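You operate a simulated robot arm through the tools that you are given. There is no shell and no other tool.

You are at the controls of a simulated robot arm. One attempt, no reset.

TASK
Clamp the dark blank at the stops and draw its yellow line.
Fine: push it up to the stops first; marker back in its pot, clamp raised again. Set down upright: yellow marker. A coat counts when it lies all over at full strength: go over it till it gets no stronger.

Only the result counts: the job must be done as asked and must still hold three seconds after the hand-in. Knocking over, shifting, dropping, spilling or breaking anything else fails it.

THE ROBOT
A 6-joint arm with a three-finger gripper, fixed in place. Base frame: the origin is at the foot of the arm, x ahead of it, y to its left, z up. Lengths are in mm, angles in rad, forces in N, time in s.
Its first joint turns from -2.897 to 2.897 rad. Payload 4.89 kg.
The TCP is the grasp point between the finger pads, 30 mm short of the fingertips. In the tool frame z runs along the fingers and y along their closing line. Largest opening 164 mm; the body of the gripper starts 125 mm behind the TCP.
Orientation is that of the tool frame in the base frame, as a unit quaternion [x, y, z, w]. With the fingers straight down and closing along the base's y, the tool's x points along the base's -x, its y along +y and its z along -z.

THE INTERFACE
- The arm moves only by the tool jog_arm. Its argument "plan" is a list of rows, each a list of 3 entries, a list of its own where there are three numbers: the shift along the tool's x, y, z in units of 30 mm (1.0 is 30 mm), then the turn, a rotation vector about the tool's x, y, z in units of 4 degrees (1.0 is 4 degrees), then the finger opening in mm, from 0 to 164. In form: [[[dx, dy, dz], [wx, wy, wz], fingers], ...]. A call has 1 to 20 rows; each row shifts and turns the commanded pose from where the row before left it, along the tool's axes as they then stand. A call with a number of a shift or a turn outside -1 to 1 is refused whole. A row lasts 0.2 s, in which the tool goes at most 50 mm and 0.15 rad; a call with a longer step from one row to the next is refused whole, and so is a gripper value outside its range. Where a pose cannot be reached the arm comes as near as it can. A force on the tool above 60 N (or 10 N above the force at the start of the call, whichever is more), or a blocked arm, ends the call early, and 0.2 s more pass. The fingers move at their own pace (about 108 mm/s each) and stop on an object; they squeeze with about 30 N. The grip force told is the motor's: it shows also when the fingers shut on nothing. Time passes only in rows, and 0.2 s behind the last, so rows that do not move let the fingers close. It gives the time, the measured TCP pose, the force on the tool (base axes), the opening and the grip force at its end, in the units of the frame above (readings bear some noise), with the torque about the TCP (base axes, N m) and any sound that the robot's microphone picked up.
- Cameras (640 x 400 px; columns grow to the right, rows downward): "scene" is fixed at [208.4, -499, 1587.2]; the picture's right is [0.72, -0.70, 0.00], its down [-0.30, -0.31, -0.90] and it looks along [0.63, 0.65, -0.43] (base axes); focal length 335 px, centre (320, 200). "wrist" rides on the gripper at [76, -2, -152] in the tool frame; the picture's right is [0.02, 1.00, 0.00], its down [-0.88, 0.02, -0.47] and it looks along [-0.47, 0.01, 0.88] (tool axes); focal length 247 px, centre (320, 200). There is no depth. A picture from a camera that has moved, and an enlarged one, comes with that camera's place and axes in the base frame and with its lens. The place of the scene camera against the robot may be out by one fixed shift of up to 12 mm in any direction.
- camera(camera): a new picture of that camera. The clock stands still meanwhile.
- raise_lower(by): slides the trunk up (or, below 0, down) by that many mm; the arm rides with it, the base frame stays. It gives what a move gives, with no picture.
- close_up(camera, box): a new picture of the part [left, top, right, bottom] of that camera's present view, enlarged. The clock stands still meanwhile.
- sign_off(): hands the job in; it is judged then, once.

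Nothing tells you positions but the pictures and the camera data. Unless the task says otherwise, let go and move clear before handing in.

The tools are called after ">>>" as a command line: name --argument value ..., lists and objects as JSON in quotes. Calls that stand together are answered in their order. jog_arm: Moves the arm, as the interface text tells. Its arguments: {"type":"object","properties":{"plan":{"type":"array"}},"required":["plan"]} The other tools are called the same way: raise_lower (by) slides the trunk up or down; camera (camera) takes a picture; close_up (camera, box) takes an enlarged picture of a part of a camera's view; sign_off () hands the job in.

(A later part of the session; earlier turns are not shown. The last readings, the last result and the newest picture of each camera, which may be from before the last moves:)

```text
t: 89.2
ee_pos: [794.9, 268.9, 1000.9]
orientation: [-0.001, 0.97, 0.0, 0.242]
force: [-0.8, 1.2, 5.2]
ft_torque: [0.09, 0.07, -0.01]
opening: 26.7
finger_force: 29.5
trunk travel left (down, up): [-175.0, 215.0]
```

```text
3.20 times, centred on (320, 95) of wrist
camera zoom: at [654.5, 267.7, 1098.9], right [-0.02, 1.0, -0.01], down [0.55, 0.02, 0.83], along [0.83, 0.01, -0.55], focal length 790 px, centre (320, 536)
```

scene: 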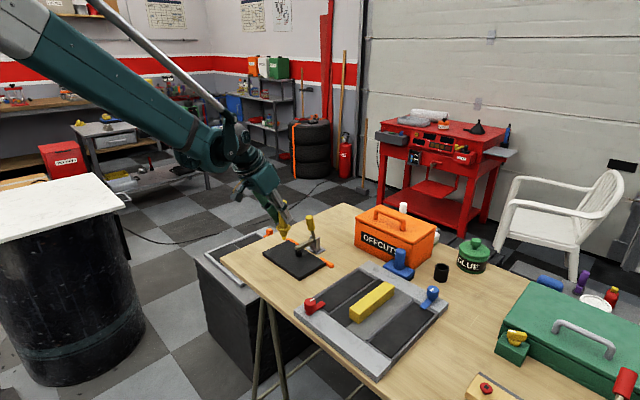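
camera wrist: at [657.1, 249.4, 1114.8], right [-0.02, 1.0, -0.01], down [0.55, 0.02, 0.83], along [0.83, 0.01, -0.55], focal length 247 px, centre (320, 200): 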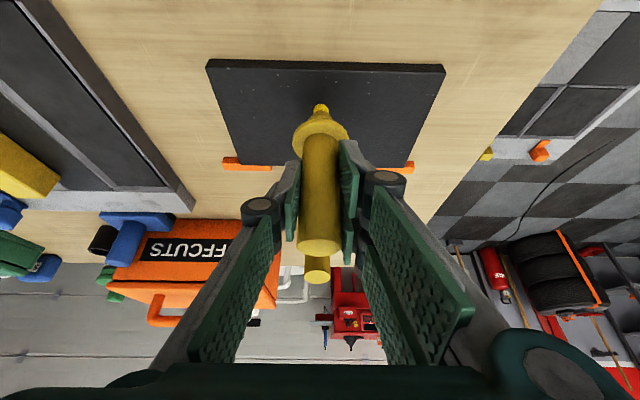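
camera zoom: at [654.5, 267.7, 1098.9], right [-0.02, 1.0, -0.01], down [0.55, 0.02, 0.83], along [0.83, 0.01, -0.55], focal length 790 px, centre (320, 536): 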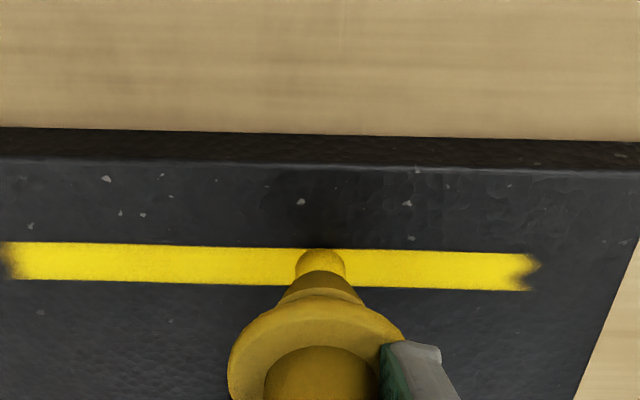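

>>> close_up --camera "wrist" --box '[360, 110, 410, 150]'

>>> close_up --camera "wrist" --box '[200, 110, 250, 150]'

>>> close_up --camera "scene" --box '[268, 245, 308, 275]'

```text
10.00 times, centred on (385, 130) of wrist
camera zoom: at [654.5, 267.7, 1098.9], right [-0.02, 1.0, -0.01], down [0.55, 0.02, 0.83], along [0.83, 0.01, -0.55], focal length 2470 px, centre (-330, 900)
```

zoom: 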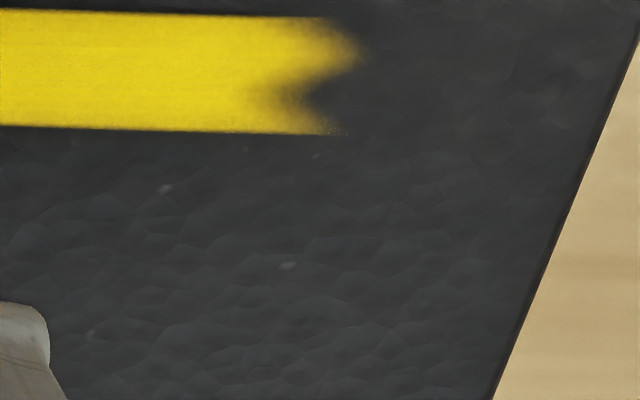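

```text
10.00 times, centred on (225, 130) of wrist
camera zoom: at [654.5, 267.7, 1098.9], right [-0.02, 1.0, -0.01], down [0.55, 0.02, 0.83], along [0.83, 0.01, -0.55], focal length 2470 px, centre (1270, 900)
```

zoom: 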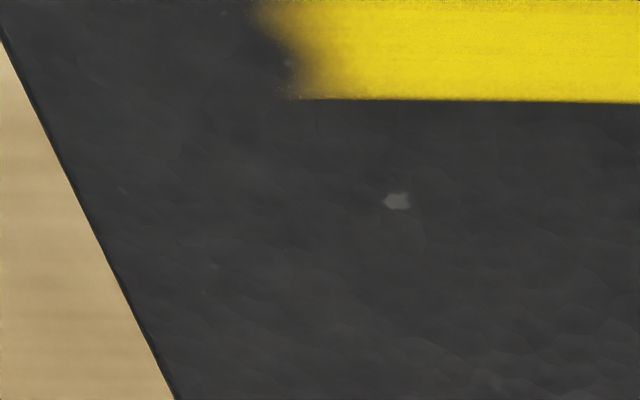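

```text
13.33 times, centred on (288, 260) of scene
camera zoom: at [208.4, -499.0, 1587.2], right [0.72, -0.7, 0.0], down [-0.3, -0.31, -0.9], along [0.63, 0.65, -0.43], focal length 4462 px, centre (747, -600)
```

zoom: 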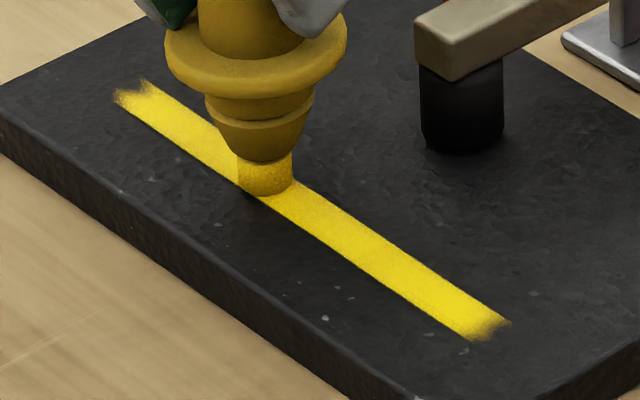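

The body of the line is saturated; the ends are ragged. I'll go over the +y end more, extending slightly beyond it.

>>> jog_arm --plan '[[[0.002, 0.25, 0.004], [0, 0, 0], 22], [[0.002, 0.25, 0.004], [0, 0, 0], 22], [[0.002, 0.25, 0.004], [0, 0, 0], 22], [[0.002, 0.25, 0.004], [0, 0, 0], 22], [[0.002, 0.25, 0.004], [0, 0, 0], 22], [[0.002, 0.25, 0.004], [0, 0, 0], 22], [[0.002, 0.2, 0.004], [0, 0, 0], 22], [[0.002, 0.15, 0.004], [0, 0, 0], 22]]'

```text
t: 91.0
ee_pos: [792.9, 323.7, 1000.7]
orientation: [0.001, 0.97, 0.001, 0.244]
force: [-0.8, -10.6, 33.9]
ft_torque: [-0.85, 0.0, -0.01]
opening: 26.8
finger_force: 29.9
trunk travel left (down, up): [-175.0, 215.0]
```

>>> jog_arm --plan '[[[-0.014, 0.1, -0.026], [0, 0, 0], 22], [[0, 0.15, 0], [0, 0, 0], 22], [[0, 0.15, 0], [0, 0, 0], 22], [[0, -0.15, 0], [0, 0, 0], 22], [[0, -0.15, 0], [0, 0, 0], 22], [[0, 0.15, 0], [0, 0, 0], 22], [[0, 0.15, 0], [0, 0, 0], 22]]'

>>> close_up --camera "wrist" --box '[260, 80, 360, 140]'

>>> close_up --camera "scene" --box '[265, 235, 315, 275]'

```text
t: 92.6
ee_pos: [791.4, 333.7, 999.9]
orientation: [0.001, 0.97, 0.0, 0.244]
force: [1.1, -12.1, 35.1]
ft_torque: [-1.03, -0.23, 0.01]
opening: 26.7
finger_force: 29.7
trunk travel left (down, up): [-175.0, 215.0]
```

```text
6.40 times, centred on (310, 110) of wrist
camera zoom: at [652.9, 333.7, 1098.0], right [-0.02, 1.0, -0.01], down [0.55, 0.02, 0.83], along [0.83, 0.01, -0.55], focal length 1581 px, centre (384, 776)
```

zoom: 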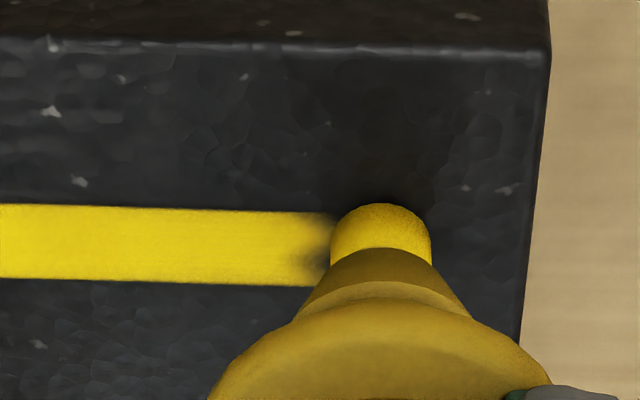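

```text
10.00 times, centred on (290, 255) of scene
camera zoom: at [208.4, -499.0, 1587.2], right [0.72, -0.7, 0.0], down [-0.3, -0.31, -0.9], along [0.63, 0.65, -0.43], focal length 3346 px, centre (620, -350)
```

zoom: 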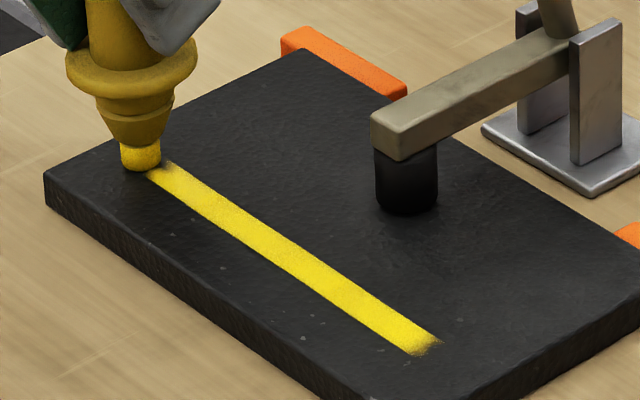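

The +y end shape doesn't change with further strokes, so it looks finished there. One more pass back toward -y with lighter pressure.

>>> jog_arm --plan '[[[-0.017, -0.1, -0.032], [0, 0, 0], 22], [[0, -0.2, 0], [0, 0, 0], 22], [[0, -0.2, 0], [0, 0, 0], 22], [[0, -0.2, 0], [0, 0, 0], 22], [[0, -0.2, 0], [0, 0, 0], 22], [[0, -0.2, 0], [0, 0, 0], 22], [[0, -0.2, 0], [0, 0, 0], 22]]'

```text
t: 94.2
ee_pos: [794.4, 296.4, 1000.2]
orientation: [-0.001, 0.97, 0.0, 0.244]
force: [-0.1, 4.4, 18.0]
ft_torque: [0.45, 0.01, 0.02]
opening: 26.9
finger_force: 29.9
trunk travel left (down, up): [-175.0, 215.0]
```

>>> jog_arm --plan '[[[0, -0.2, 0], [0, 0, 0], 22], [[0, -0.2, 0], [0, 0, 0], 22], [[0, -0.2, 0], [0, 0, 0], 22], [[0, -0.2, 0], [0, 0, 0], 22], [[0, -0.2, 0], [0, 0, 0], 22], [[0, -0.2, 0], [0, 0, 0], 22], [[0, -0.2, 0], [0, 0, 0], 22], [[0, -0.2, 0], [0, 0, 0], 22], [[0, -0.2, 0], [0, 0, 0], 22], [[0, -0.2, 0], [0, 0, 0], 22]]'

```text
t: 96.4
ee_pos: [792.3, 238.1, 1001.0]
orientation: [0.0, 0.97, -0.001, 0.243]
force: [0.0, 0.3, 5.1]
ft_torque: [0.13, 0.06, 0.0]
opening: 26.5
finger_force: 30.3
trunk travel left (down, up): [-175.0, 215.0]
```

>>> jog_arm --plan '[[[0.008, -0.2, 0.015], [0, 0, 0], 22], [[0, -0.2, 0], [0, 0, 0], 22], [[0.004, -0.2, 0.0075], [0, 0, 0], 22], [[0, -0.2, 0], [0, 0, 0], 22], [[0.004, -0.2, 0.0075], [0, 0, 0], 22], [[0, -0.2, 0], [0, 0, 0], 22], [[0.004, -0.2, 0.0075], [0, 0, 0], 22]]'

>>> close_up --camera "wrist" --box '[260, 80, 360, 140]'

```text
t: 98.0
ee_pos: [792.7, 196.5, 999.5]
orientation: [0.0, 0.97, 0.0, 0.243]
force: [0.9, 8.5, 29.6]
ft_torque: [0.77, -0.14, 0.01]
opening: 26.4
finger_force: 29.5
trunk travel left (down, up): [-175.0, 215.0]
```

```text
6.40 times, centred on (310, 110) of wrist
camera zoom: at [653.2, 195.7, 1098.2], right [-0.02, 1.0, -0.01], down [0.55, 0.02, 0.83], along [0.83, 0.01, -0.55], focal length 1581 px, centre (384, 776)
```

zoom: 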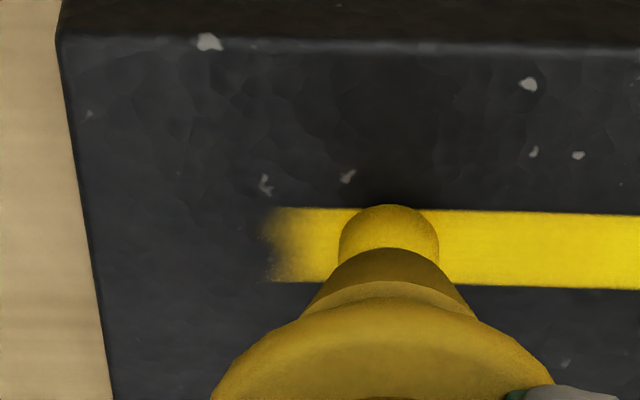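

>>> jog_arm --plan '[[[-0.008, -0.15, -0.015], [0, 0, 0], 22], [[0, -0.15, 0], [0, 0, 0], 22], [[0, -0.15, 0], [0, 0, 0], 22], [[0, -0.15, 0], [0, 0, 0], 22], [[0, -0.15, 0], [0, 0, 0], 22], [[0, 0.15, 0], [0, 0, 0], 22], [[0, 0.15, 0], [0, 0, 0], 22], [[0, 0.15, 0], [0, 0, 0], 22], [[0, -0.15, 0], [0, 0, 0], 22], [[0, -0.15, 0], [0, 0, 0], 22], [[0, -0.15, 0], [0, 0, 0], 22]]'

>>> close_up --camera "wrist" --box '[260, 80, 360, 140]'

>>> close_up --camera "scene" --box '[265, 235, 315, 275]'

```text
t: 100.4
ee_pos: [790.8, 173.7, 1000.7]
orientation: [0.0, 0.97, 0.0, 0.244]
force: [-0.2, 8.3, 25.0]
ft_torque: [0.77, -0.01, 0.01]
opening: 26.8
finger_force: 30.1
trunk travel left (down, up): [-175.0, 215.0]
```

```text
6.40 times, centred on (310, 110) of wrist
camera zoom: at [652.2, 172.3, 1098.2], right [-0.02, 1.0, -0.01], down [0.55, 0.02, 0.83], along [0.83, 0.01, -0.55], focal length 1581 px, centre (384, 776)
```

zoom: 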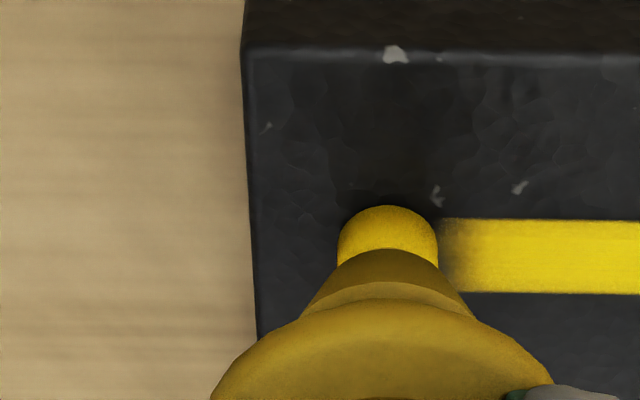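

```text
10.00 times, centred on (290, 255) of scene
camera zoom: at [208.4, -499.0, 1587.2], right [0.72, -0.7, 0.0], down [-0.3, -0.31, -0.9], along [0.63, 0.65, -0.43], focal length 3346 px, centre (620, -350)
```

zoom: 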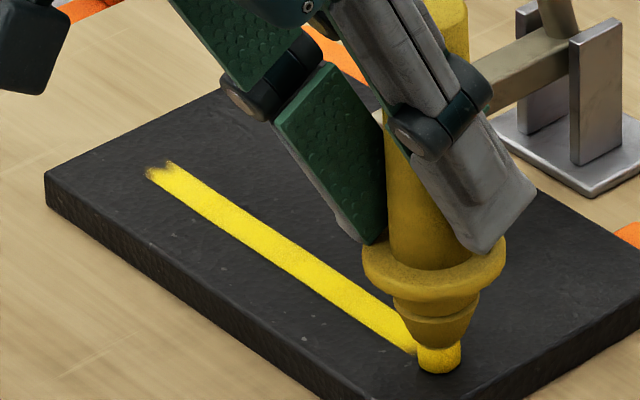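

I'll lift the nib and look at the whole line for even strength.

>>> jog_arm --plan '[[[-0.234, 0, -0.44], [0, 0, 0], 22], [[-0.234, 0.3, -0.44], [0, 0, 0], 22], [[0.4, 0.8, -0.44], [0, 0, 0], 22], [[0.4, 0.8, -0.44], [0, 0, 0], 22], [[0.4, 0.8, -0.44], [0, 0, 0], 22], [[0, 0, 0], [0, 0, 0], 22]]'

>>> camera --camera "wrist"

>>> close_up --camera "scene" --box '[265, 240, 310, 276]'

```text
t: 101.8
ee_pos: [744.1, 252.4, 1047.4]
orientation: [0.001, 0.97, -0.001, 0.243]
force: [-0.6, 0.1, -0.4]
ft_torque: [0.0, 0.03, -0.01]
opening: 26.5
finger_force: 30.2
trunk travel left (down, up): [-175.0, 215.0]
```

```text
taken
camera wrist: at [604.2, 251.2, 1143.9], right [-0.02, 1.0, -0.01], down [0.55, 0.02, 0.83], along [0.83, 0.01, -0.55], focal length 247 px, centre (320, 200)
```

wrist: 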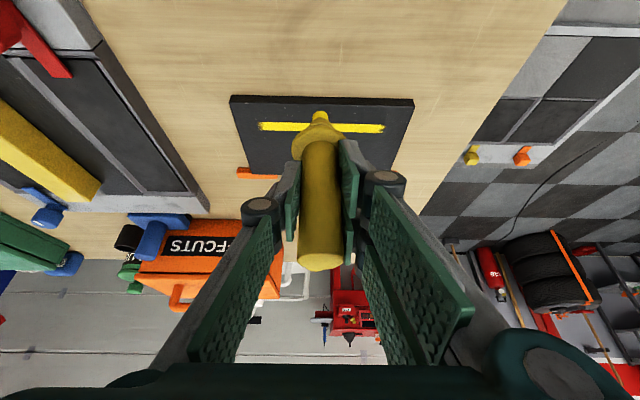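

```text
11.11 times, centred on (288, 258) of scene
camera zoom: at [208.4, -499.0, 1587.2], right [0.72, -0.7, 0.0], down [-0.3, -0.31, -0.9], along [0.63, 0.65, -0.43], focal length 3718 px, centre (681, -444)
```

zoom: 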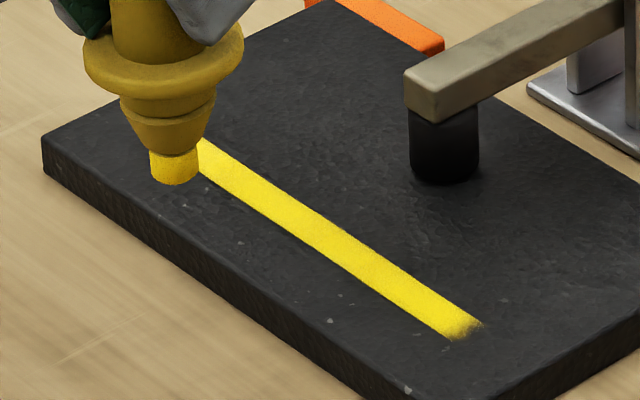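

>>> close_up --camera "wrist" --box '[250, 110, 322, 150]'

>>> close_up --camera "wrist" --box '[318, 110, 390, 150]'

```text
8.89 times, centred on (286, 130) of wrist
camera zoom: at [604.2, 251.2, 1143.9], right [-0.02, 1.0, -0.01], down [0.55, 0.02, 0.83], along [0.83, 0.01, -0.55], focal length 2195 px, centre (622, 822)
```

zoom: 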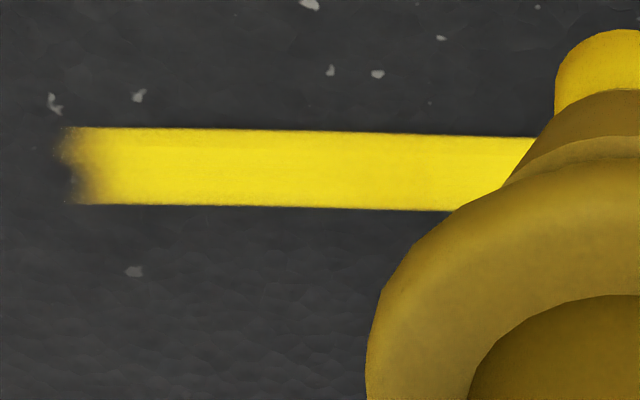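

```text
8.89 times, centred on (354, 130) of wrist
camera zoom: at [604.2, 251.2, 1143.9], right [-0.02, 1.0, -0.01], down [0.55, 0.02, 0.83], along [0.83, 0.01, -0.55], focal length 2195 px, centre (18, 822)
```

zoom: 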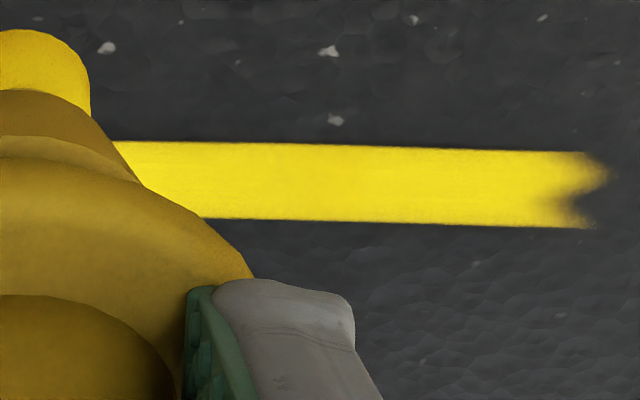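

The line is uniform and its ends are unchanged by extra strokes, so the coat is complete. Now I'll bring the marker back: up, then -y, staying high. It has slid about 8.5 mm up in the grip, which I'll allow for.

>>> jog_arm --plan '[[[-0.469, 0, -0.883], [0, 0, 0], 22], [[-0.469, 0, -0.883], [0, 0, 0], 22], [[-0.118, -0.9, 0.0625], [0, 0, 0], 22], [[-0.118, -0.9, 0.0625], [0, 0, 0], 22], [[-0.118, -0.9, 0.0625], [0, 0, 0], 22], [[-0.118, -0.9, 0.0625], [0, 0, 0], 22], [[-0.118, -0.9, 0.0625], [0, 0, 0], 22], [[-0.118, -0.9, 0.0625], [0, 0, 0], 22], [[-0.118, -0.9, 0.0625], [0, 0, 0], 22], [[-0.118, -0.9, 0.0625], [0, 0, 0], 22], [[-0.118, -0.9, 0.0625], [0, 0, 0], 22], [[-0.118, -0.9, 0.0625], [0, 0, 0], 22], [[-0.118, -0.9, 0.0625], [0, 0, 0], 22], [[-0.118, -0.9, 0.0625], [0, 0, 0], 22], [[-0.118, -0.9, 0.0625], [0, 0, 0], 22], [[-0.118, -0.9, 0.0625], [0, 0, 0], 22], [[-0.118, -0.8, 0.0625], [0, 0, 0], 22], [[0, 0, 0], [0, 0, 0], 22]]'

>>> close_up --camera "scene" --box '[255, 235, 320, 280]'

>>> camera --camera "scene"

```text
t: 105.6
ee_pos: [800.9, -151.2, 1105.7]
orientation: [0.0, 0.97, 0.0, 0.243]
force: [-0.5, -0.5, -0.6]
ft_torque: [0.03, 0.0, -0.01]
opening: 26.6
finger_force: 29.8
trunk travel left (down, up): [-175.0, 215.0]
```

```text
8.89 times, centred on (288, 258) of scene
camera zoom: at [208.4, -499.0, 1587.2], right [0.72, -0.7, 0.0], down [-0.3, -0.31, -0.9], along [0.63, 0.65, -0.43], focal length 2974 px, centre (609, -311)
```

zoom: 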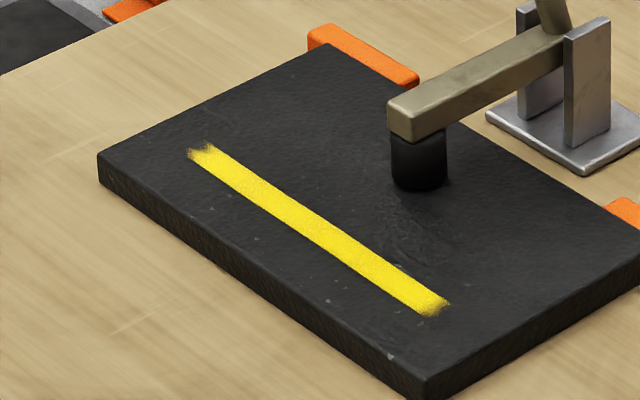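

```text
taken
```

scene: 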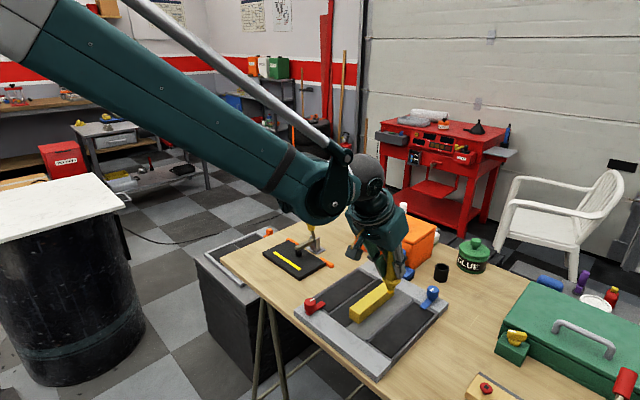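

The line looks even over its whole length and the blank is still at the stops. Moving forward to above the pot.

>>> jog_arm --plan '[[[-0.871, 0, 0.463], [0, 0, 0], 22], [[-0.871, 0, 0.463], [0, 0, 0], 22], [[-0.871, 0, 0.463], [0, 0, 0], 22], [[-0.871, 0, 0.463], [0, 0, 0], 22], [[-0.871, 0, 0.463], [0, 0, 0], 22], [[-0.871, 0, 0.463], [0, 0, 0], 22], [[-0.871, 0, 0.463], [0, 0, 0], 22], [[-0.871, 0, 0.463], [0, 0, 0], 22], [[-0.871, 0, 0.463], [0, 0, 0], 22], [[-0.871, 0.04, 0.463], [0, 0, 0], 22], [[0, 0, 0], [0, 0, 0], 22]]'

>>> camera --camera "wrist"

>>> close_up --camera "scene" --box '[390, 180, 490, 290]'

```text
t: 108.0
ee_pos: [1101.2, -149.3, 1109.0]
orientation: [0.001, 0.97, 0.0, 0.243]
force: [0.5, -0.1, -1.4]
ft_torque: [0.0, 0.04, 0.02]
opening: 26.8
finger_force: 29.7
trunk travel left (down, up): [-175.0, 215.0]
```

```text
taken
camera wrist: at [960.4, -149.3, 1206.4], right [-0.02, 1.0, -0.01], down [0.55, 0.02, 0.83], along [0.83, 0.01, -0.55], focal length 247 px, centre (320, 200)
```

wrist: 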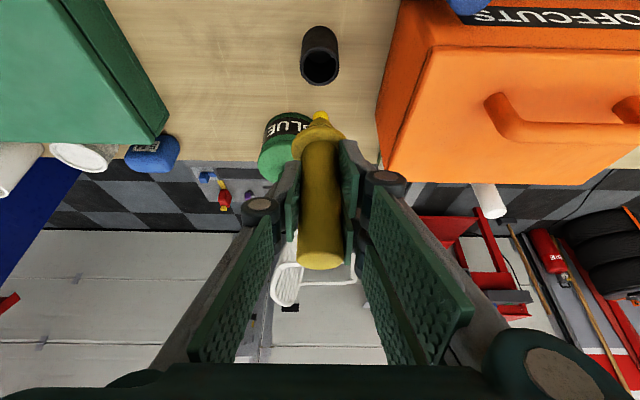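

```text
3.64 times, centred on (440, 235) of scene
camera zoom: at [208.4, -499.0, 1587.2], right [0.72, -0.7, 0.0], down [-0.3, -0.31, -0.9], along [0.63, 0.65, -0.43], focal length 1217 px, centre (-116, 73)
```

zoom: 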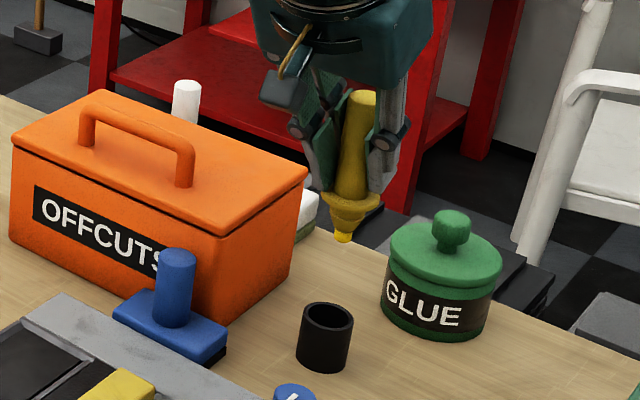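

Let me take a steady reading of the pose before lowering.

>>> jog_arm --plan '[[[0, 0, 0], [0, 0, 0], 22]]'

>>> jog_arm --plan '[[[0, 0, 0], [0, 0, 0], 22]]'

>>> close_up --camera "wrist" --box '[270, 10, 370, 150]'

```text
t: 108.4
ee_pos: [1099.3, -148.5, 1109.1]
orientation: [0.0, 0.97, 0.0, 0.243]
force: [0.3, -0.6, -1.0]
ft_torque: [0.0, -0.04, 0.01]
opening: 26.6
finger_force: 29.9
trunk travel left (down, up): [-175.0, 215.0]
```

```text
t: 108.8
ee_pos: [1099.3, -149.2, 1108.5]
orientation: [0.0, 0.97, 0.001, 0.242]
force: [0.0, -0.6, -0.4]
ft_torque: [0.01, 0.02, 0.03]
opening: 26.9
finger_force: 30.3
trunk travel left (down, up): [-175.0, 215.0]
```

```text
2.86 times, centred on (320, 80) of wrist
camera zoom: at [959.6, -149.3, 1206.8], right [-0.02, 1.0, -0.01], down [0.55, 0.02, 0.83], along [0.83, 0.01, -0.55], focal length 706 px, centre (320, 543)
```

zoom: 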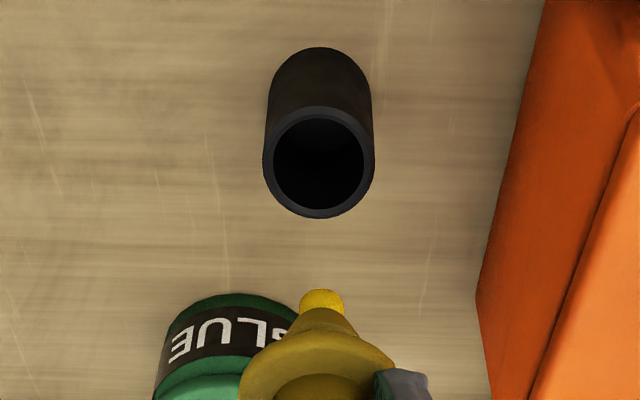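

The nib needs about 1.5 mm of correction in -x and -y to be over the pot's centre. I'll correct that and descend to just above the rim.

>>> jog_arm --plan '[[[0.044, -0.05, -0.023], [0, 0, 0], 22], [[0.2345, 0, 0.4415], [0, 0, 0], 22], [[0.2345, 0, 0.4415], [0, 0, 0], 22], [[0.2345, 0, 0.4415], [0, 0, 0], 22], [[0.2345, 0, 0.4415], [0, 0, 0], 22], [[0, 0, 0], [0, 0, 0], 22]]'

>>> close_up --camera "wrist" --box '[270, 50, 370, 150]'

>>> close_up --camera "scene" --box '[410, 210, 470, 290]'

```text
t: 110.2
ee_pos: [1097.8, -148.7, 1047.7]
orientation: [0.0, 0.97, 0.001, 0.242]
force: [-0.1, 0.3, -0.1]
ft_torque: [0.0, -0.03, -0.01]
opening: 26.3
finger_force: 30.2
trunk travel left (down, up): [-175.0, 215.0]
```

```text
4.00 times, centred on (320, 100) of wrist
camera zoom: at [958.4, -149.9, 1145.7], right [-0.02, 1.0, -0.01], down [0.55, 0.02, 0.83], along [0.83, 0.01, -0.55], focal length 988 px, centre (320, 600)
```

zoom: 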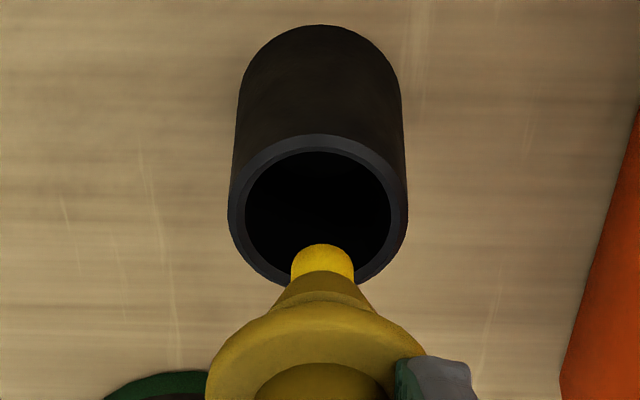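

```text
5.00 times, centred on (440, 250) of scene
camera zoom: at [208.4, -499.0, 1587.2], right [0.72, -0.7, 0.0], down [-0.3, -0.31, -0.9], along [0.63, 0.65, -0.43], focal length 1673 px, centre (-280, -50)
```

zoom: 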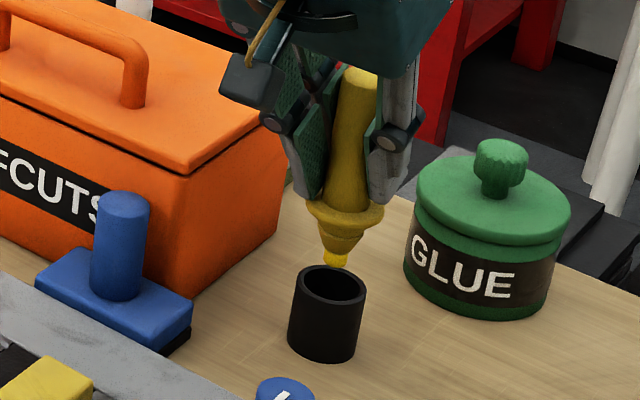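

Comparing both views, the marker has pitched about 3° in the grip, nib forward, so the nib is about 5 mm too far in +x. I'll turn the tool back by 3° about y, shift 1 mm in -y, and check again.

>>> jog_arm --plan '[[[0, -0.035, 0], [0, 0.75, 0], 22], [[0, 0, 0], [0, 0, 0], 22]]'

>>> close_up --camera "wrist" --box '[270, 50, 370, 150]'

>>> close_up --camera "scene" --box '[410, 210, 470, 290]'

>>> camera --camera "wrist"

```text
t: 110.8
ee_pos: [1096.3, -150.7, 1047.8]
orientation: [0.0, 0.976, 0.0, 0.218]
force: [0.1, -0.2, -0.6]
ft_torque: [0.01, 0.01, -0.01]
opening: 26.4
finger_force: 29.4
trunk travel left (down, up): [-175.0, 215.0]
```

```text
4.00 times, centred on (320, 100) of wrist
camera zoom: at [963.3, -150.8, 1152.7], right [-0.02, 1.0, -0.01], down [0.6, 0.02, 0.8], along [0.8, 0.01, -0.6], focal length 988 px, centre (320, 600)
```

zoom: 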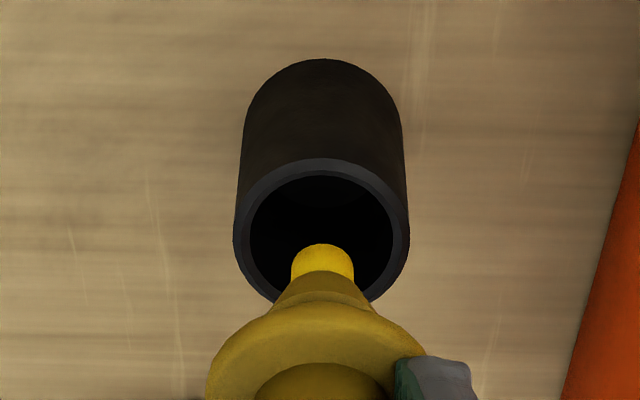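

```text
5.00 times, centred on (440, 250) of scene
camera zoom: at [208.4, -499.0, 1587.2], right [0.72, -0.7, 0.0], down [-0.3, -0.31, -0.9], along [0.63, 0.65, -0.43], focal length 1673 px, centre (-280, -50)
```

zoom: 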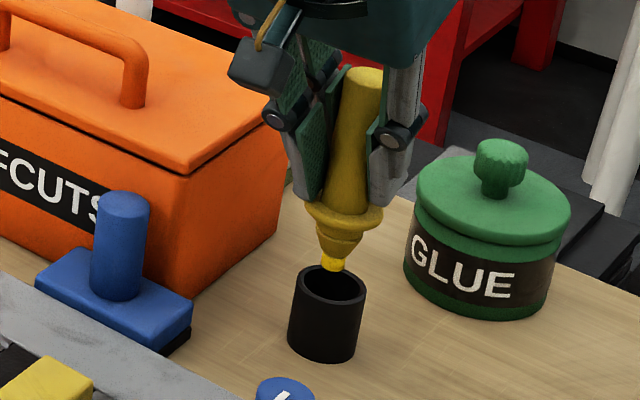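

```text
taken
camera wrist: at [963.3, -150.8, 1152.7], right [-0.02, 1.0, -0.01], down [0.6, 0.02, 0.8], along [0.8, 0.01, -0.6], focal length 247 px, centre (320, 200)
```

wrist: 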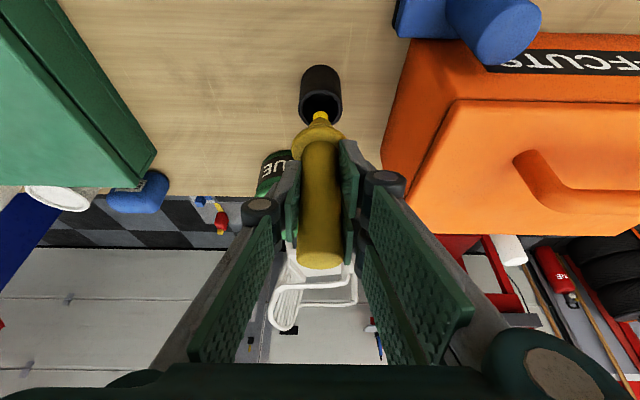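

The marker now looks upright and its nib is centred over the pot. I'll lower it in gently, watching the force.

>>> jog_arm --plan '[[[0.106, -0.02, 0.226], [0, 0, 0], 22], [[0.106, 0, 0.226], [0, 0, 0], 22], [[0.106, 0, 0.226], [0, 0, 0], 22], [[0, 0, 0], [0, 0, 0], 22]]'

>>> close_up --camera "wrist" --box '[270, 50, 370, 150]'

>>> close_up --camera "scene" --box '[410, 210, 470, 290]'

```text
t: 111.8
ee_pos: [1096.0, -149.8, 1024.7]
orientation: [0.0, 0.976, -0.001, 0.217]
force: [0.0, -0.2, -0.3]
ft_torque: [-0.02, 0.0, -0.03]
opening: 26.7
finger_force: 29.8
trunk travel left (down, up): [-175.0, 215.0]
```

```text
4.00 times, centred on (320, 100) of wrist
camera zoom: at [962.7, -150.9, 1130.0], right [-0.02, 1.0, -0.01], down [0.6, 0.02, 0.8], along [0.8, 0.01, -0.6], focal length 988 px, centre (320, 600)
```

zoom: 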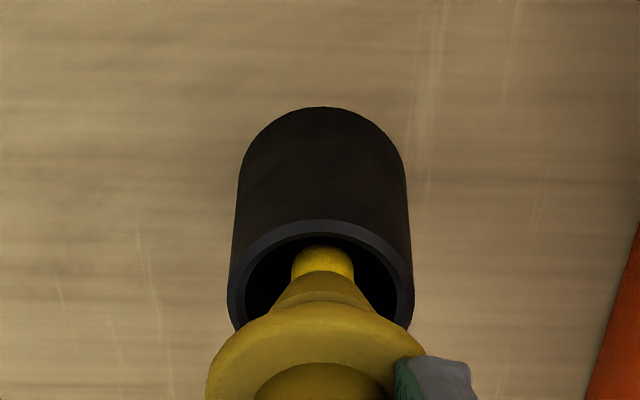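

```text
5.00 times, centred on (440, 250) of scene
camera zoom: at [208.4, -499.0, 1587.2], right [0.72, -0.7, 0.0], down [-0.3, -0.31, -0.9], along [0.63, 0.65, -0.43], focal length 1673 px, centre (-280, -50)
```

zoom: 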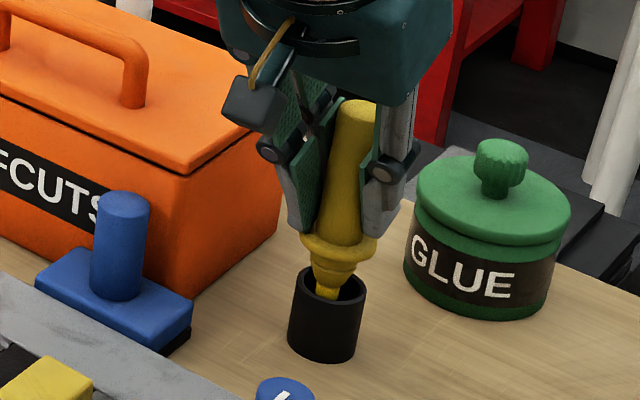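

The nib is inside the pot. Continuing down in steps.

>>> jog_arm --plan '[[[0.106, 0, 0.226], [0, 0, 0], 22], [[0.106, 0, 0.226], [0, 0, 0], 22], [[0.05, 0, 0.106], [0, 0, 0], 22]]'

>>> close_up --camera "scene" --box '[410, 210, 470, 290]'

>>> close_up --camera "wrist" --box '[270, 70, 370, 170]'

```text
t: 112.6
ee_pos: [1096.1, -150.0, 1006.7]
orientation: [0.0, 0.976, 0.0, 0.218]
force: [14.4, -1.3, 7.5]
ft_torque: [-0.04, -0.77, 0.0]
opening: 26.4
finger_force: 30.4
trunk travel left (down, up): [-175.0, 215.0]
```

```text
5.00 times, centred on (440, 250) of scene
camera zoom: at [208.4, -499.0, 1587.2], right [0.72, -0.7, 0.0], down [-0.3, -0.31, -0.9], along [0.63, 0.65, -0.43], focal length 1673 px, centre (-280, -50)
```

zoom: 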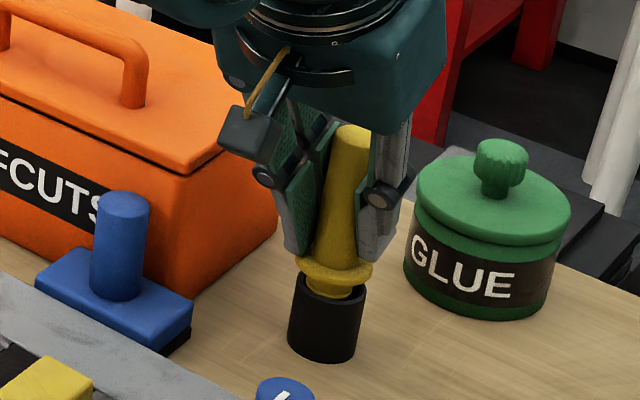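

```text
4.00 times, centred on (320, 120) of wrist
camera zoom: at [962.6, -151.0, 1112.1], right [-0.02, 1.0, -0.01], down [0.6, 0.02, 0.8], along [0.8, 0.01, -0.6], focal length 988 px, centre (320, 520)
```

zoom: 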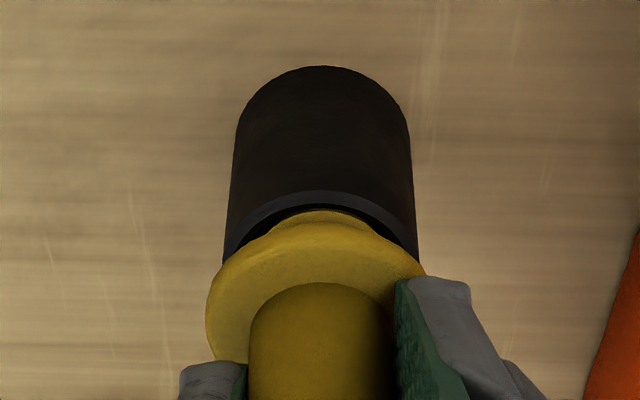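

The pot wall is pushing the marker toward +x (14 N), so I'm slightly too far -x. I'll shift 2 mm in +x and re-read.

>>> jog_arm --plan '[[[-0.045, 0, 0.0213], [0, 0, 0], 22], [[-0.015, 0, 0.007], [0, 0, 0], 22]]'

```text
t: 113.2
ee_pos: [1097.4, -148.8, 1006.5]
orientation: [0.0, 0.976, 0.0, 0.218]
force: [6.7, -5.8, 2.1]
ft_torque: [-0.29, -0.33, 0.07]
opening: 26.5
finger_force: 29.4
trunk travel left (down, up): [-175.0, 215.0]
```

>>> jog_arm --plan '[[[-0.036, -0.025, 0.017], [0, 0, 0], 22], [[0, 0, 0], [0, 0, 0], 22]]'

```text
t: 113.8
ee_pos: [1099.5, -150.2, 1007.5]
orientation: [0.0, 0.976, 0.001, 0.218]
force: [-0.4, -0.2, -1.2]
ft_torque: [0.0, 0.01, 0.01]
opening: 26.4
finger_force: 30.1
trunk travel left (down, up): [-175.0, 215.0]
```

Free of the wall now. Continuing down in 4 mm steps.

>>> jog_arm --plan '[[[0.0567, 0, 0.1207], [0, 0, 0], 22], [[0, 0, 0], [0, 0, 0], 22]]'

>>> close_up --camera "scene" --box '[410, 210, 470, 290]'

```text
t: 114.4
ee_pos: [1098.3, -150.5, 1002.6]
orientation: [0.0, 0.976, 0.0, 0.218]
force: [0.2, 0.0, -0.4]
ft_torque: [0.03, 0.01, 0.03]
opening: 26.5
finger_force: 29.9
trunk travel left (down, up): [-175.0, 215.0]
```

```text
5.00 times, centred on (440, 250) of scene
camera zoom: at [208.4, -499.0, 1587.2], right [0.72, -0.7, 0.0], down [-0.3, -0.31, -0.9], along [0.63, 0.65, -0.43], focal length 1673 px, centre (-280, -50)
```

zoom: 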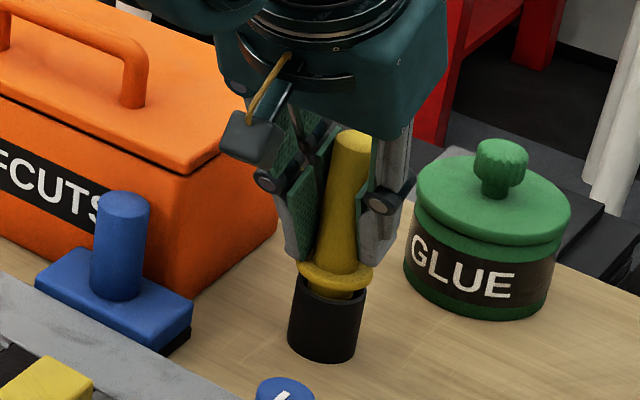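

A few mm remain to seat. I'll go on in 2 mm steps until it touches down.

>>> jog_arm --plan '[[[0.0284, 0, 0.0603], [0, 0, 0], 22], [[0.0284, 0, 0.0603], [0, 0, 0], 22]]'

>>> close_up --camera "scene" --box '[410, 210, 470, 290]'

```text
t: 115.0
ee_pos: [1099.3, -150.6, 999.8]
orientation: [0.0, 0.976, 0.0, 0.218]
force: [-1.1, 0.3, -0.7]
ft_torque: [-0.01, 0.01, -0.03]
opening: 26.6
finger_force: 29.8
trunk travel left (down, up): [-175.0, 215.0]
```

```text
5.00 times, centred on (440, 250) of scene
camera zoom: at [208.4, -499.0, 1587.2], right [0.72, -0.7, 0.0], down [-0.3, -0.31, -0.9], along [0.63, 0.65, -0.43], focal length 1673 px, centre (-280, -50)
```

zoom: 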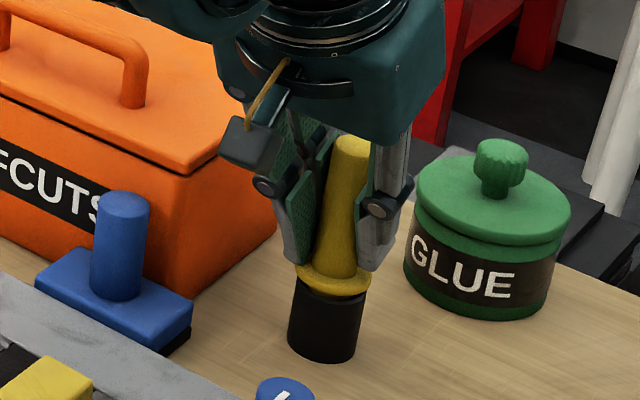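

>>> jog_arm --plan '[[[0.0284, 0, 0.0603], [0, 0, 0], 22], [[0.0142, 0, 0.03], [0, 0, 0], 22]]'

>>> jog_arm --plan '[[[0.0142, 0, 0.03], [0, 0, 0], 22], [[0.0142, 0, 0.03], [0, 0, 0], 22]]'

>>> close_up --camera "scene" --box '[410, 210, 470, 290]'

```text
t: 115.6
ee_pos: [1098.2, -150.0, 995.9]
orientation: [0.001, 0.976, 0.0, 0.217]
force: [-0.6, 0.2, -0.1]
ft_torque: [0.0, -0.01, 0.02]
opening: 26.6
finger_force: 30.3
trunk travel left (down, up): [-175.0, 215.0]
```

```text
t: 116.2
ee_pos: [1099.0, -150.1, 994.4]
orientation: [0.0, 0.976, 0.0, 0.217]
force: [0.1, 0.9, -0.8]
ft_torque: [0.03, -0.02, 0.03]
opening: 26.7
finger_force: 29.6
trunk travel left (down, up): [-175.0, 215.0]
```

```text
5.00 times, centred on (440, 250) of scene
camera zoom: at [208.4, -499.0, 1587.2], right [0.72, -0.7, 0.0], down [-0.3, -0.31, -0.9], along [0.63, 0.65, -0.43], focal length 1673 px, centre (-280, -50)
```

zoom: 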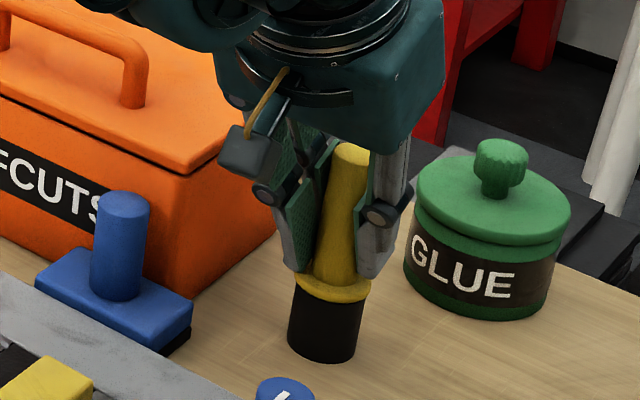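

>>> jog_arm --plan '[[[0.0142, 0, 0.03], [0, 0, 0], 22], [[0.0142, 0, 0.03], [0, 0, 0], 22]]'

```text
t: 116.8
ee_pos: [1099.5, -149.0, 993.0]
orientation: [0.0, 0.976, -0.001, 0.218]
force: [4.5, -0.3, 12.0]
ft_torque: [0.06, -0.5, -0.02]
opening: 26.6
finger_force: 29.5
trunk travel left (down, up): [-175.0, 215.0]
```

The marker has touched down at the expected seat height. I'll open the fingers and back out along the tool axis.

>>> jog_arm --plan '[[[0, 0, 0], [0, 0, 0], 40], [[0, 0, 0], [0, 0, 0], 60], [[0, 0, 0], [0, 0, 0], 60]]'

>>> close_up --camera "scene" --box '[410, 210, 470, 290]'

>>> camera --camera "wrist"

```text
t: 117.6
ee_pos: [1099.0, -149.9, 992.1]
orientation: [0.0, 0.976, -0.001, 0.217]
force: [-0.7, 0.1, -0.4]
ft_torque: [0.03, -0.02, 0.02]
opening: 60.3
finger_force: 0.1
trunk travel left (down, up): [-175.0, 215.0]
```

```text
5.00 times, centred on (440, 250) of scene
camera zoom: at [208.4, -499.0, 1587.2], right [0.72, -0.7, 0.0], down [-0.3, -0.31, -0.9], along [0.63, 0.65, -0.43], focal length 1673 px, centre (-280, -50)
```

zoom: 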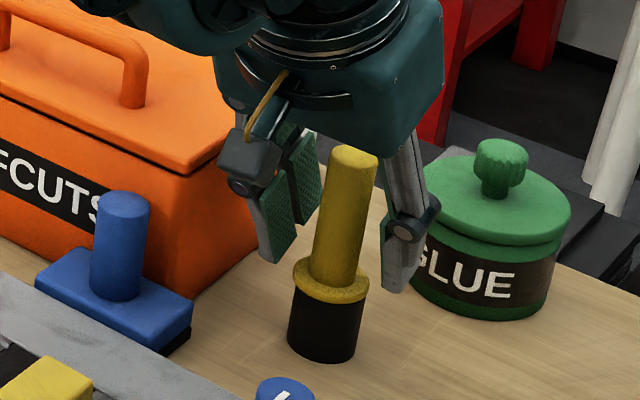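

```text
taken
camera wrist: at [965.4, -151.3, 1096.8], right [-0.02, 1.0, -0.01], down [0.6, 0.02, 0.8], along [0.8, 0.01, -0.6], focal length 247 px, centre (320, 200)
```

wrist: 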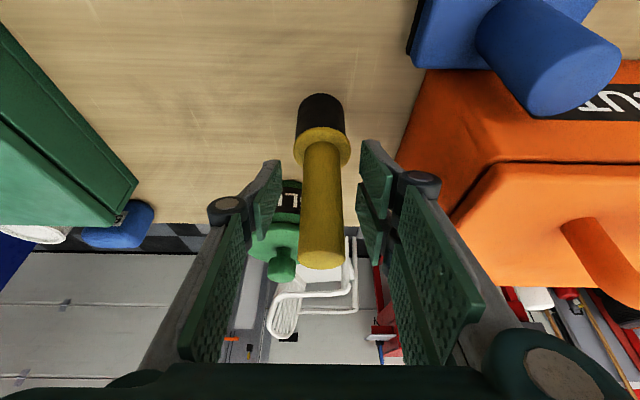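

The marker stands upright in its pot as before. I'll back out, level the tool and go over to the clamp handle.

>>> jog_arm --plan '[[[0, 0, -0.5], [0, 0, 0], 60], [[0, 0, -0.9], [0, 0, 0], 60], [[0, 0, -0.9], [0, 0, 0], 60], [[0, 0, -0.9], [0, 0, 0], 60], [[0, 0, -0.9], [0, 0, 0], 60], [[0, 0, -0.3], [0, 1, 0], 60], [[0, 0, -0.3], [0, 1, 0], 60], [[0, 0, -0.3], [0, 1, 0], 60], [[0, 0, -0.2], [0, 1, 0], 60], [[0, 0, 0], [0, 1, 0], 60], [[0, 0, 0], [0, 1, 0], 60], [[0, 0, 0], [0, 0.29, 0], 60], [[0, 0, 0], [0, 0, 0], 60]]'

>>> close_up --camera "scene" --box '[380, 170, 500, 290]'

```text
t: 120.4
ee_pos: [1035.9, -151.9, 1134.9]
orientation: [0.0, 1.0, 0.0, -0.001]
force: [0.5, 0.1, 0.9]
ft_torque: [-0.03, 0.08, -0.06]
opening: 59.9
finger_force: 0.1
trunk travel left (down, up): [-175.0, 215.0]
```

```text
3.33 times, centred on (440, 230) of scene
camera zoom: at [208.4, -499.0, 1587.2], right [0.72, -0.7, 0.0], down [-0.3, -0.31, -0.9], along [0.63, 0.65, -0.43], focal length 1115 px, centre (-80, 100)
```

zoom: 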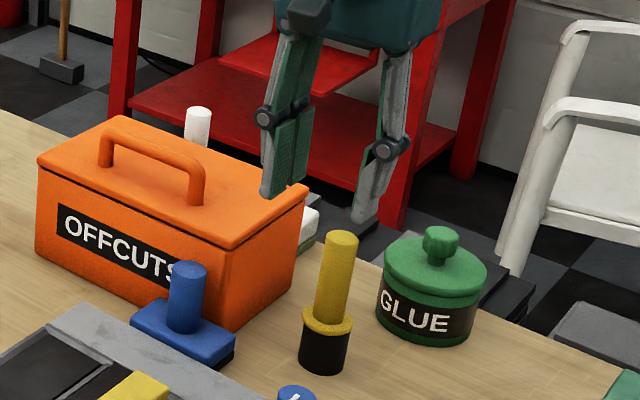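

Marker and pot look just as at the start. Now moving over to above the clamp handle at about (901, 250).

>>> jog_arm --plan '[[[0.3, 0.893, -0.05], [0, 0, 0], 60], [[0.3, 0.893, 0], [0, 0, 0], 60], [[0.3, 0.893, 0], [0, 0, 0], 60], [[0.3, 0.893, 0], [0, 0, 0], 60], [[0.3, 0.893, 0], [0, 0, 0], 60], [[0.3, 0.893, 0], [0, 0, 0], 60], [[0.3, 0.893, 0], [0, 0, 0], 60], [[0.3, 0.893, 0], [0, 0, 0], 60], [[0.3, 0.893, 0], [0, 0, 0], 60], [[0.3, 0.893, 0], [0, 0, 0], 60], [[0.3, 0.893, 0], [0, 0, 0], 60], [[0.3, 0.893, 0], [0, 0, 0], 60], [[0.3, 0.893, 0], [0, 0, 0], 60], [[0.3, 0.893, 0], [0, 0, 0], 60], [[0.3, 0.893, 0], [0, 0, 0], 60], [[0, 0, 0], [0, 0, 0], 60]]'

>>> camera --camera "wrist"

>>> close_up --camera "scene" --box '[260, 160, 360, 280]'

```text
t: 123.8
ee_pos: [902.6, 252.4, 1134.1]
orientation: [-0.001, 1.0, 0.0, 0.001]
force: [0.6, -0.5, -0.2]
ft_torque: [0.0, -0.03, -0.01]
opening: 60.1
finger_force: 0.0
trunk travel left (down, up): [-175.0, 215.0]
```

```text
taken
camera wrist: at [825.6, 251.8, 1287.4], right [-0.02, 1.0, 0.0], down [0.88, 0.02, 0.47], along [0.47, 0.01, -0.88], focal length 247 px, centre (320, 200)
```

wrist: 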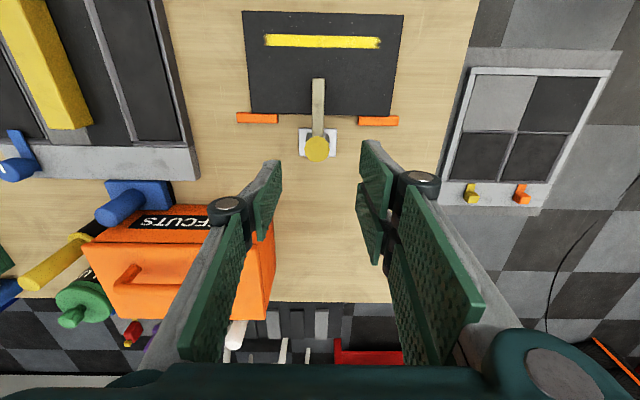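

```text
3.33 times, centred on (310, 220) of scene
camera zoom: at [208.4, -499.0, 1587.2], right [0.72, -0.7, 0.0], down [-0.3, -0.31, -0.9], along [0.63, 0.65, -0.43], focal length 1115 px, centre (353, 133)
```

zoom: 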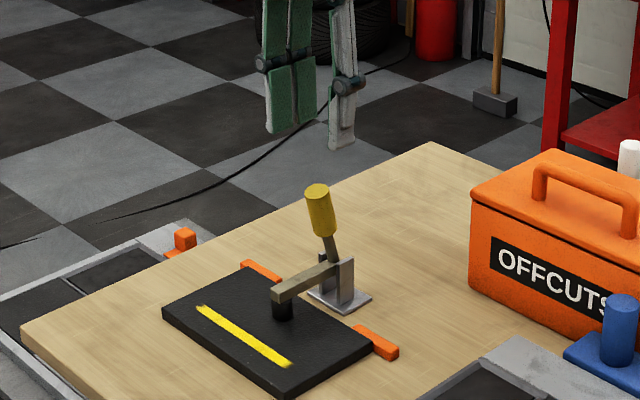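

The handle top is at about (897, 250, 1043). I'll descend onto it with the fingers straddling it.

>>> jog_arm --plan '[[[0.03, -0.06, 0.8], [0, 0, 0], 60], [[0, 0, 0.9], [0, 0, 0], 60], [[0, 0, 0.9], [0, 0, 0], 60], [[0, 0, 0.9], [0, 0, 0], 60], [[0, 0, 0.6], [0, 0, 0], 60], [[0, 0, 0], [0, 0, 0], 60]]'

>>> camera --camera "wrist"

>>> close_up --camera "scene" --box '[270, 170, 350, 270]'

```text
t: 125.2
ee_pos: [899.4, 249.7, 1012.0]
orientation: [-0.001, 1.0, 0.0, 0.001]
force: [0.6, 0.0, 0.7]
ft_torque: [-0.03, 0.04, -0.02]
opening: 60.0
finger_force: 0.1
trunk travel left (down, up): [-175.0, 215.0]
```

```text
taken
camera wrist: at [824.4, 249.4, 1163.1], right [-0.02, 1.0, 0.0], down [0.88, 0.02, 0.47], along [0.47, 0.01, -0.88], focal length 247 px, centre (320, 200)
```

wrist: 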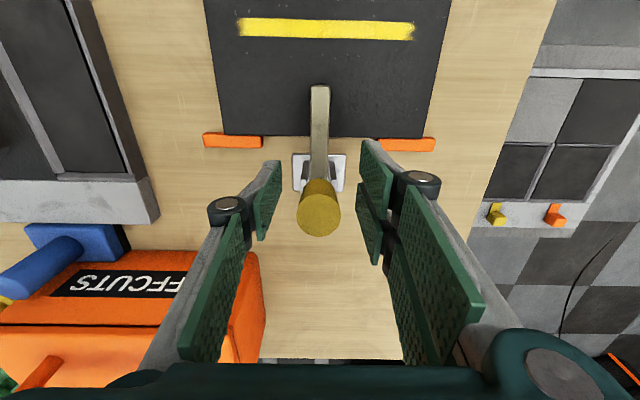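

```text
4.00 times, centred on (310, 220) of scene
camera zoom: at [208.4, -499.0, 1587.2], right [0.72, -0.7, 0.0], down [-0.3, -0.31, -0.9], along [0.63, 0.65, -0.43], focal length 1338 px, centre (360, 120)
```

zoom: 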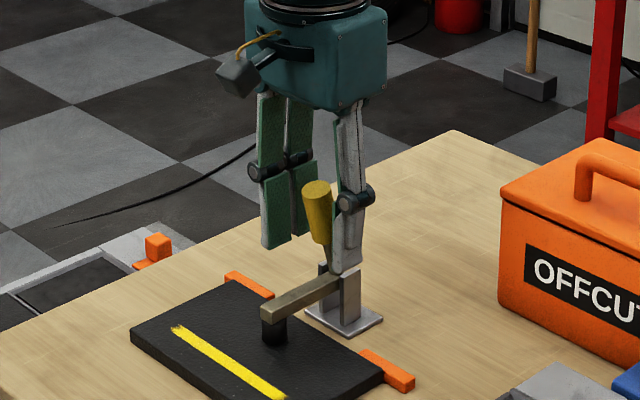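

Handle is between the pads. Closing on it.

>>> jog_arm --plan '[[[0, 0, 0], [0, 0, 0], 20], [[0, 0, 0], [0, 0, 0], 20], [[0, 0, 0], [0, 0, 0], 20]]'

```text
t: 126.0
ee_pos: [900.5, 249.3, 1011.1]
orientation: [0.001, 1.0, 0.0, -0.001]
force: [-2.8, -8.7, -7.1]
ft_torque: [-0.17, 0.18, -0.09]
opening: 24.7
finger_force: 45.5
trunk travel left (down, up): [-175.0, 215.0]
```

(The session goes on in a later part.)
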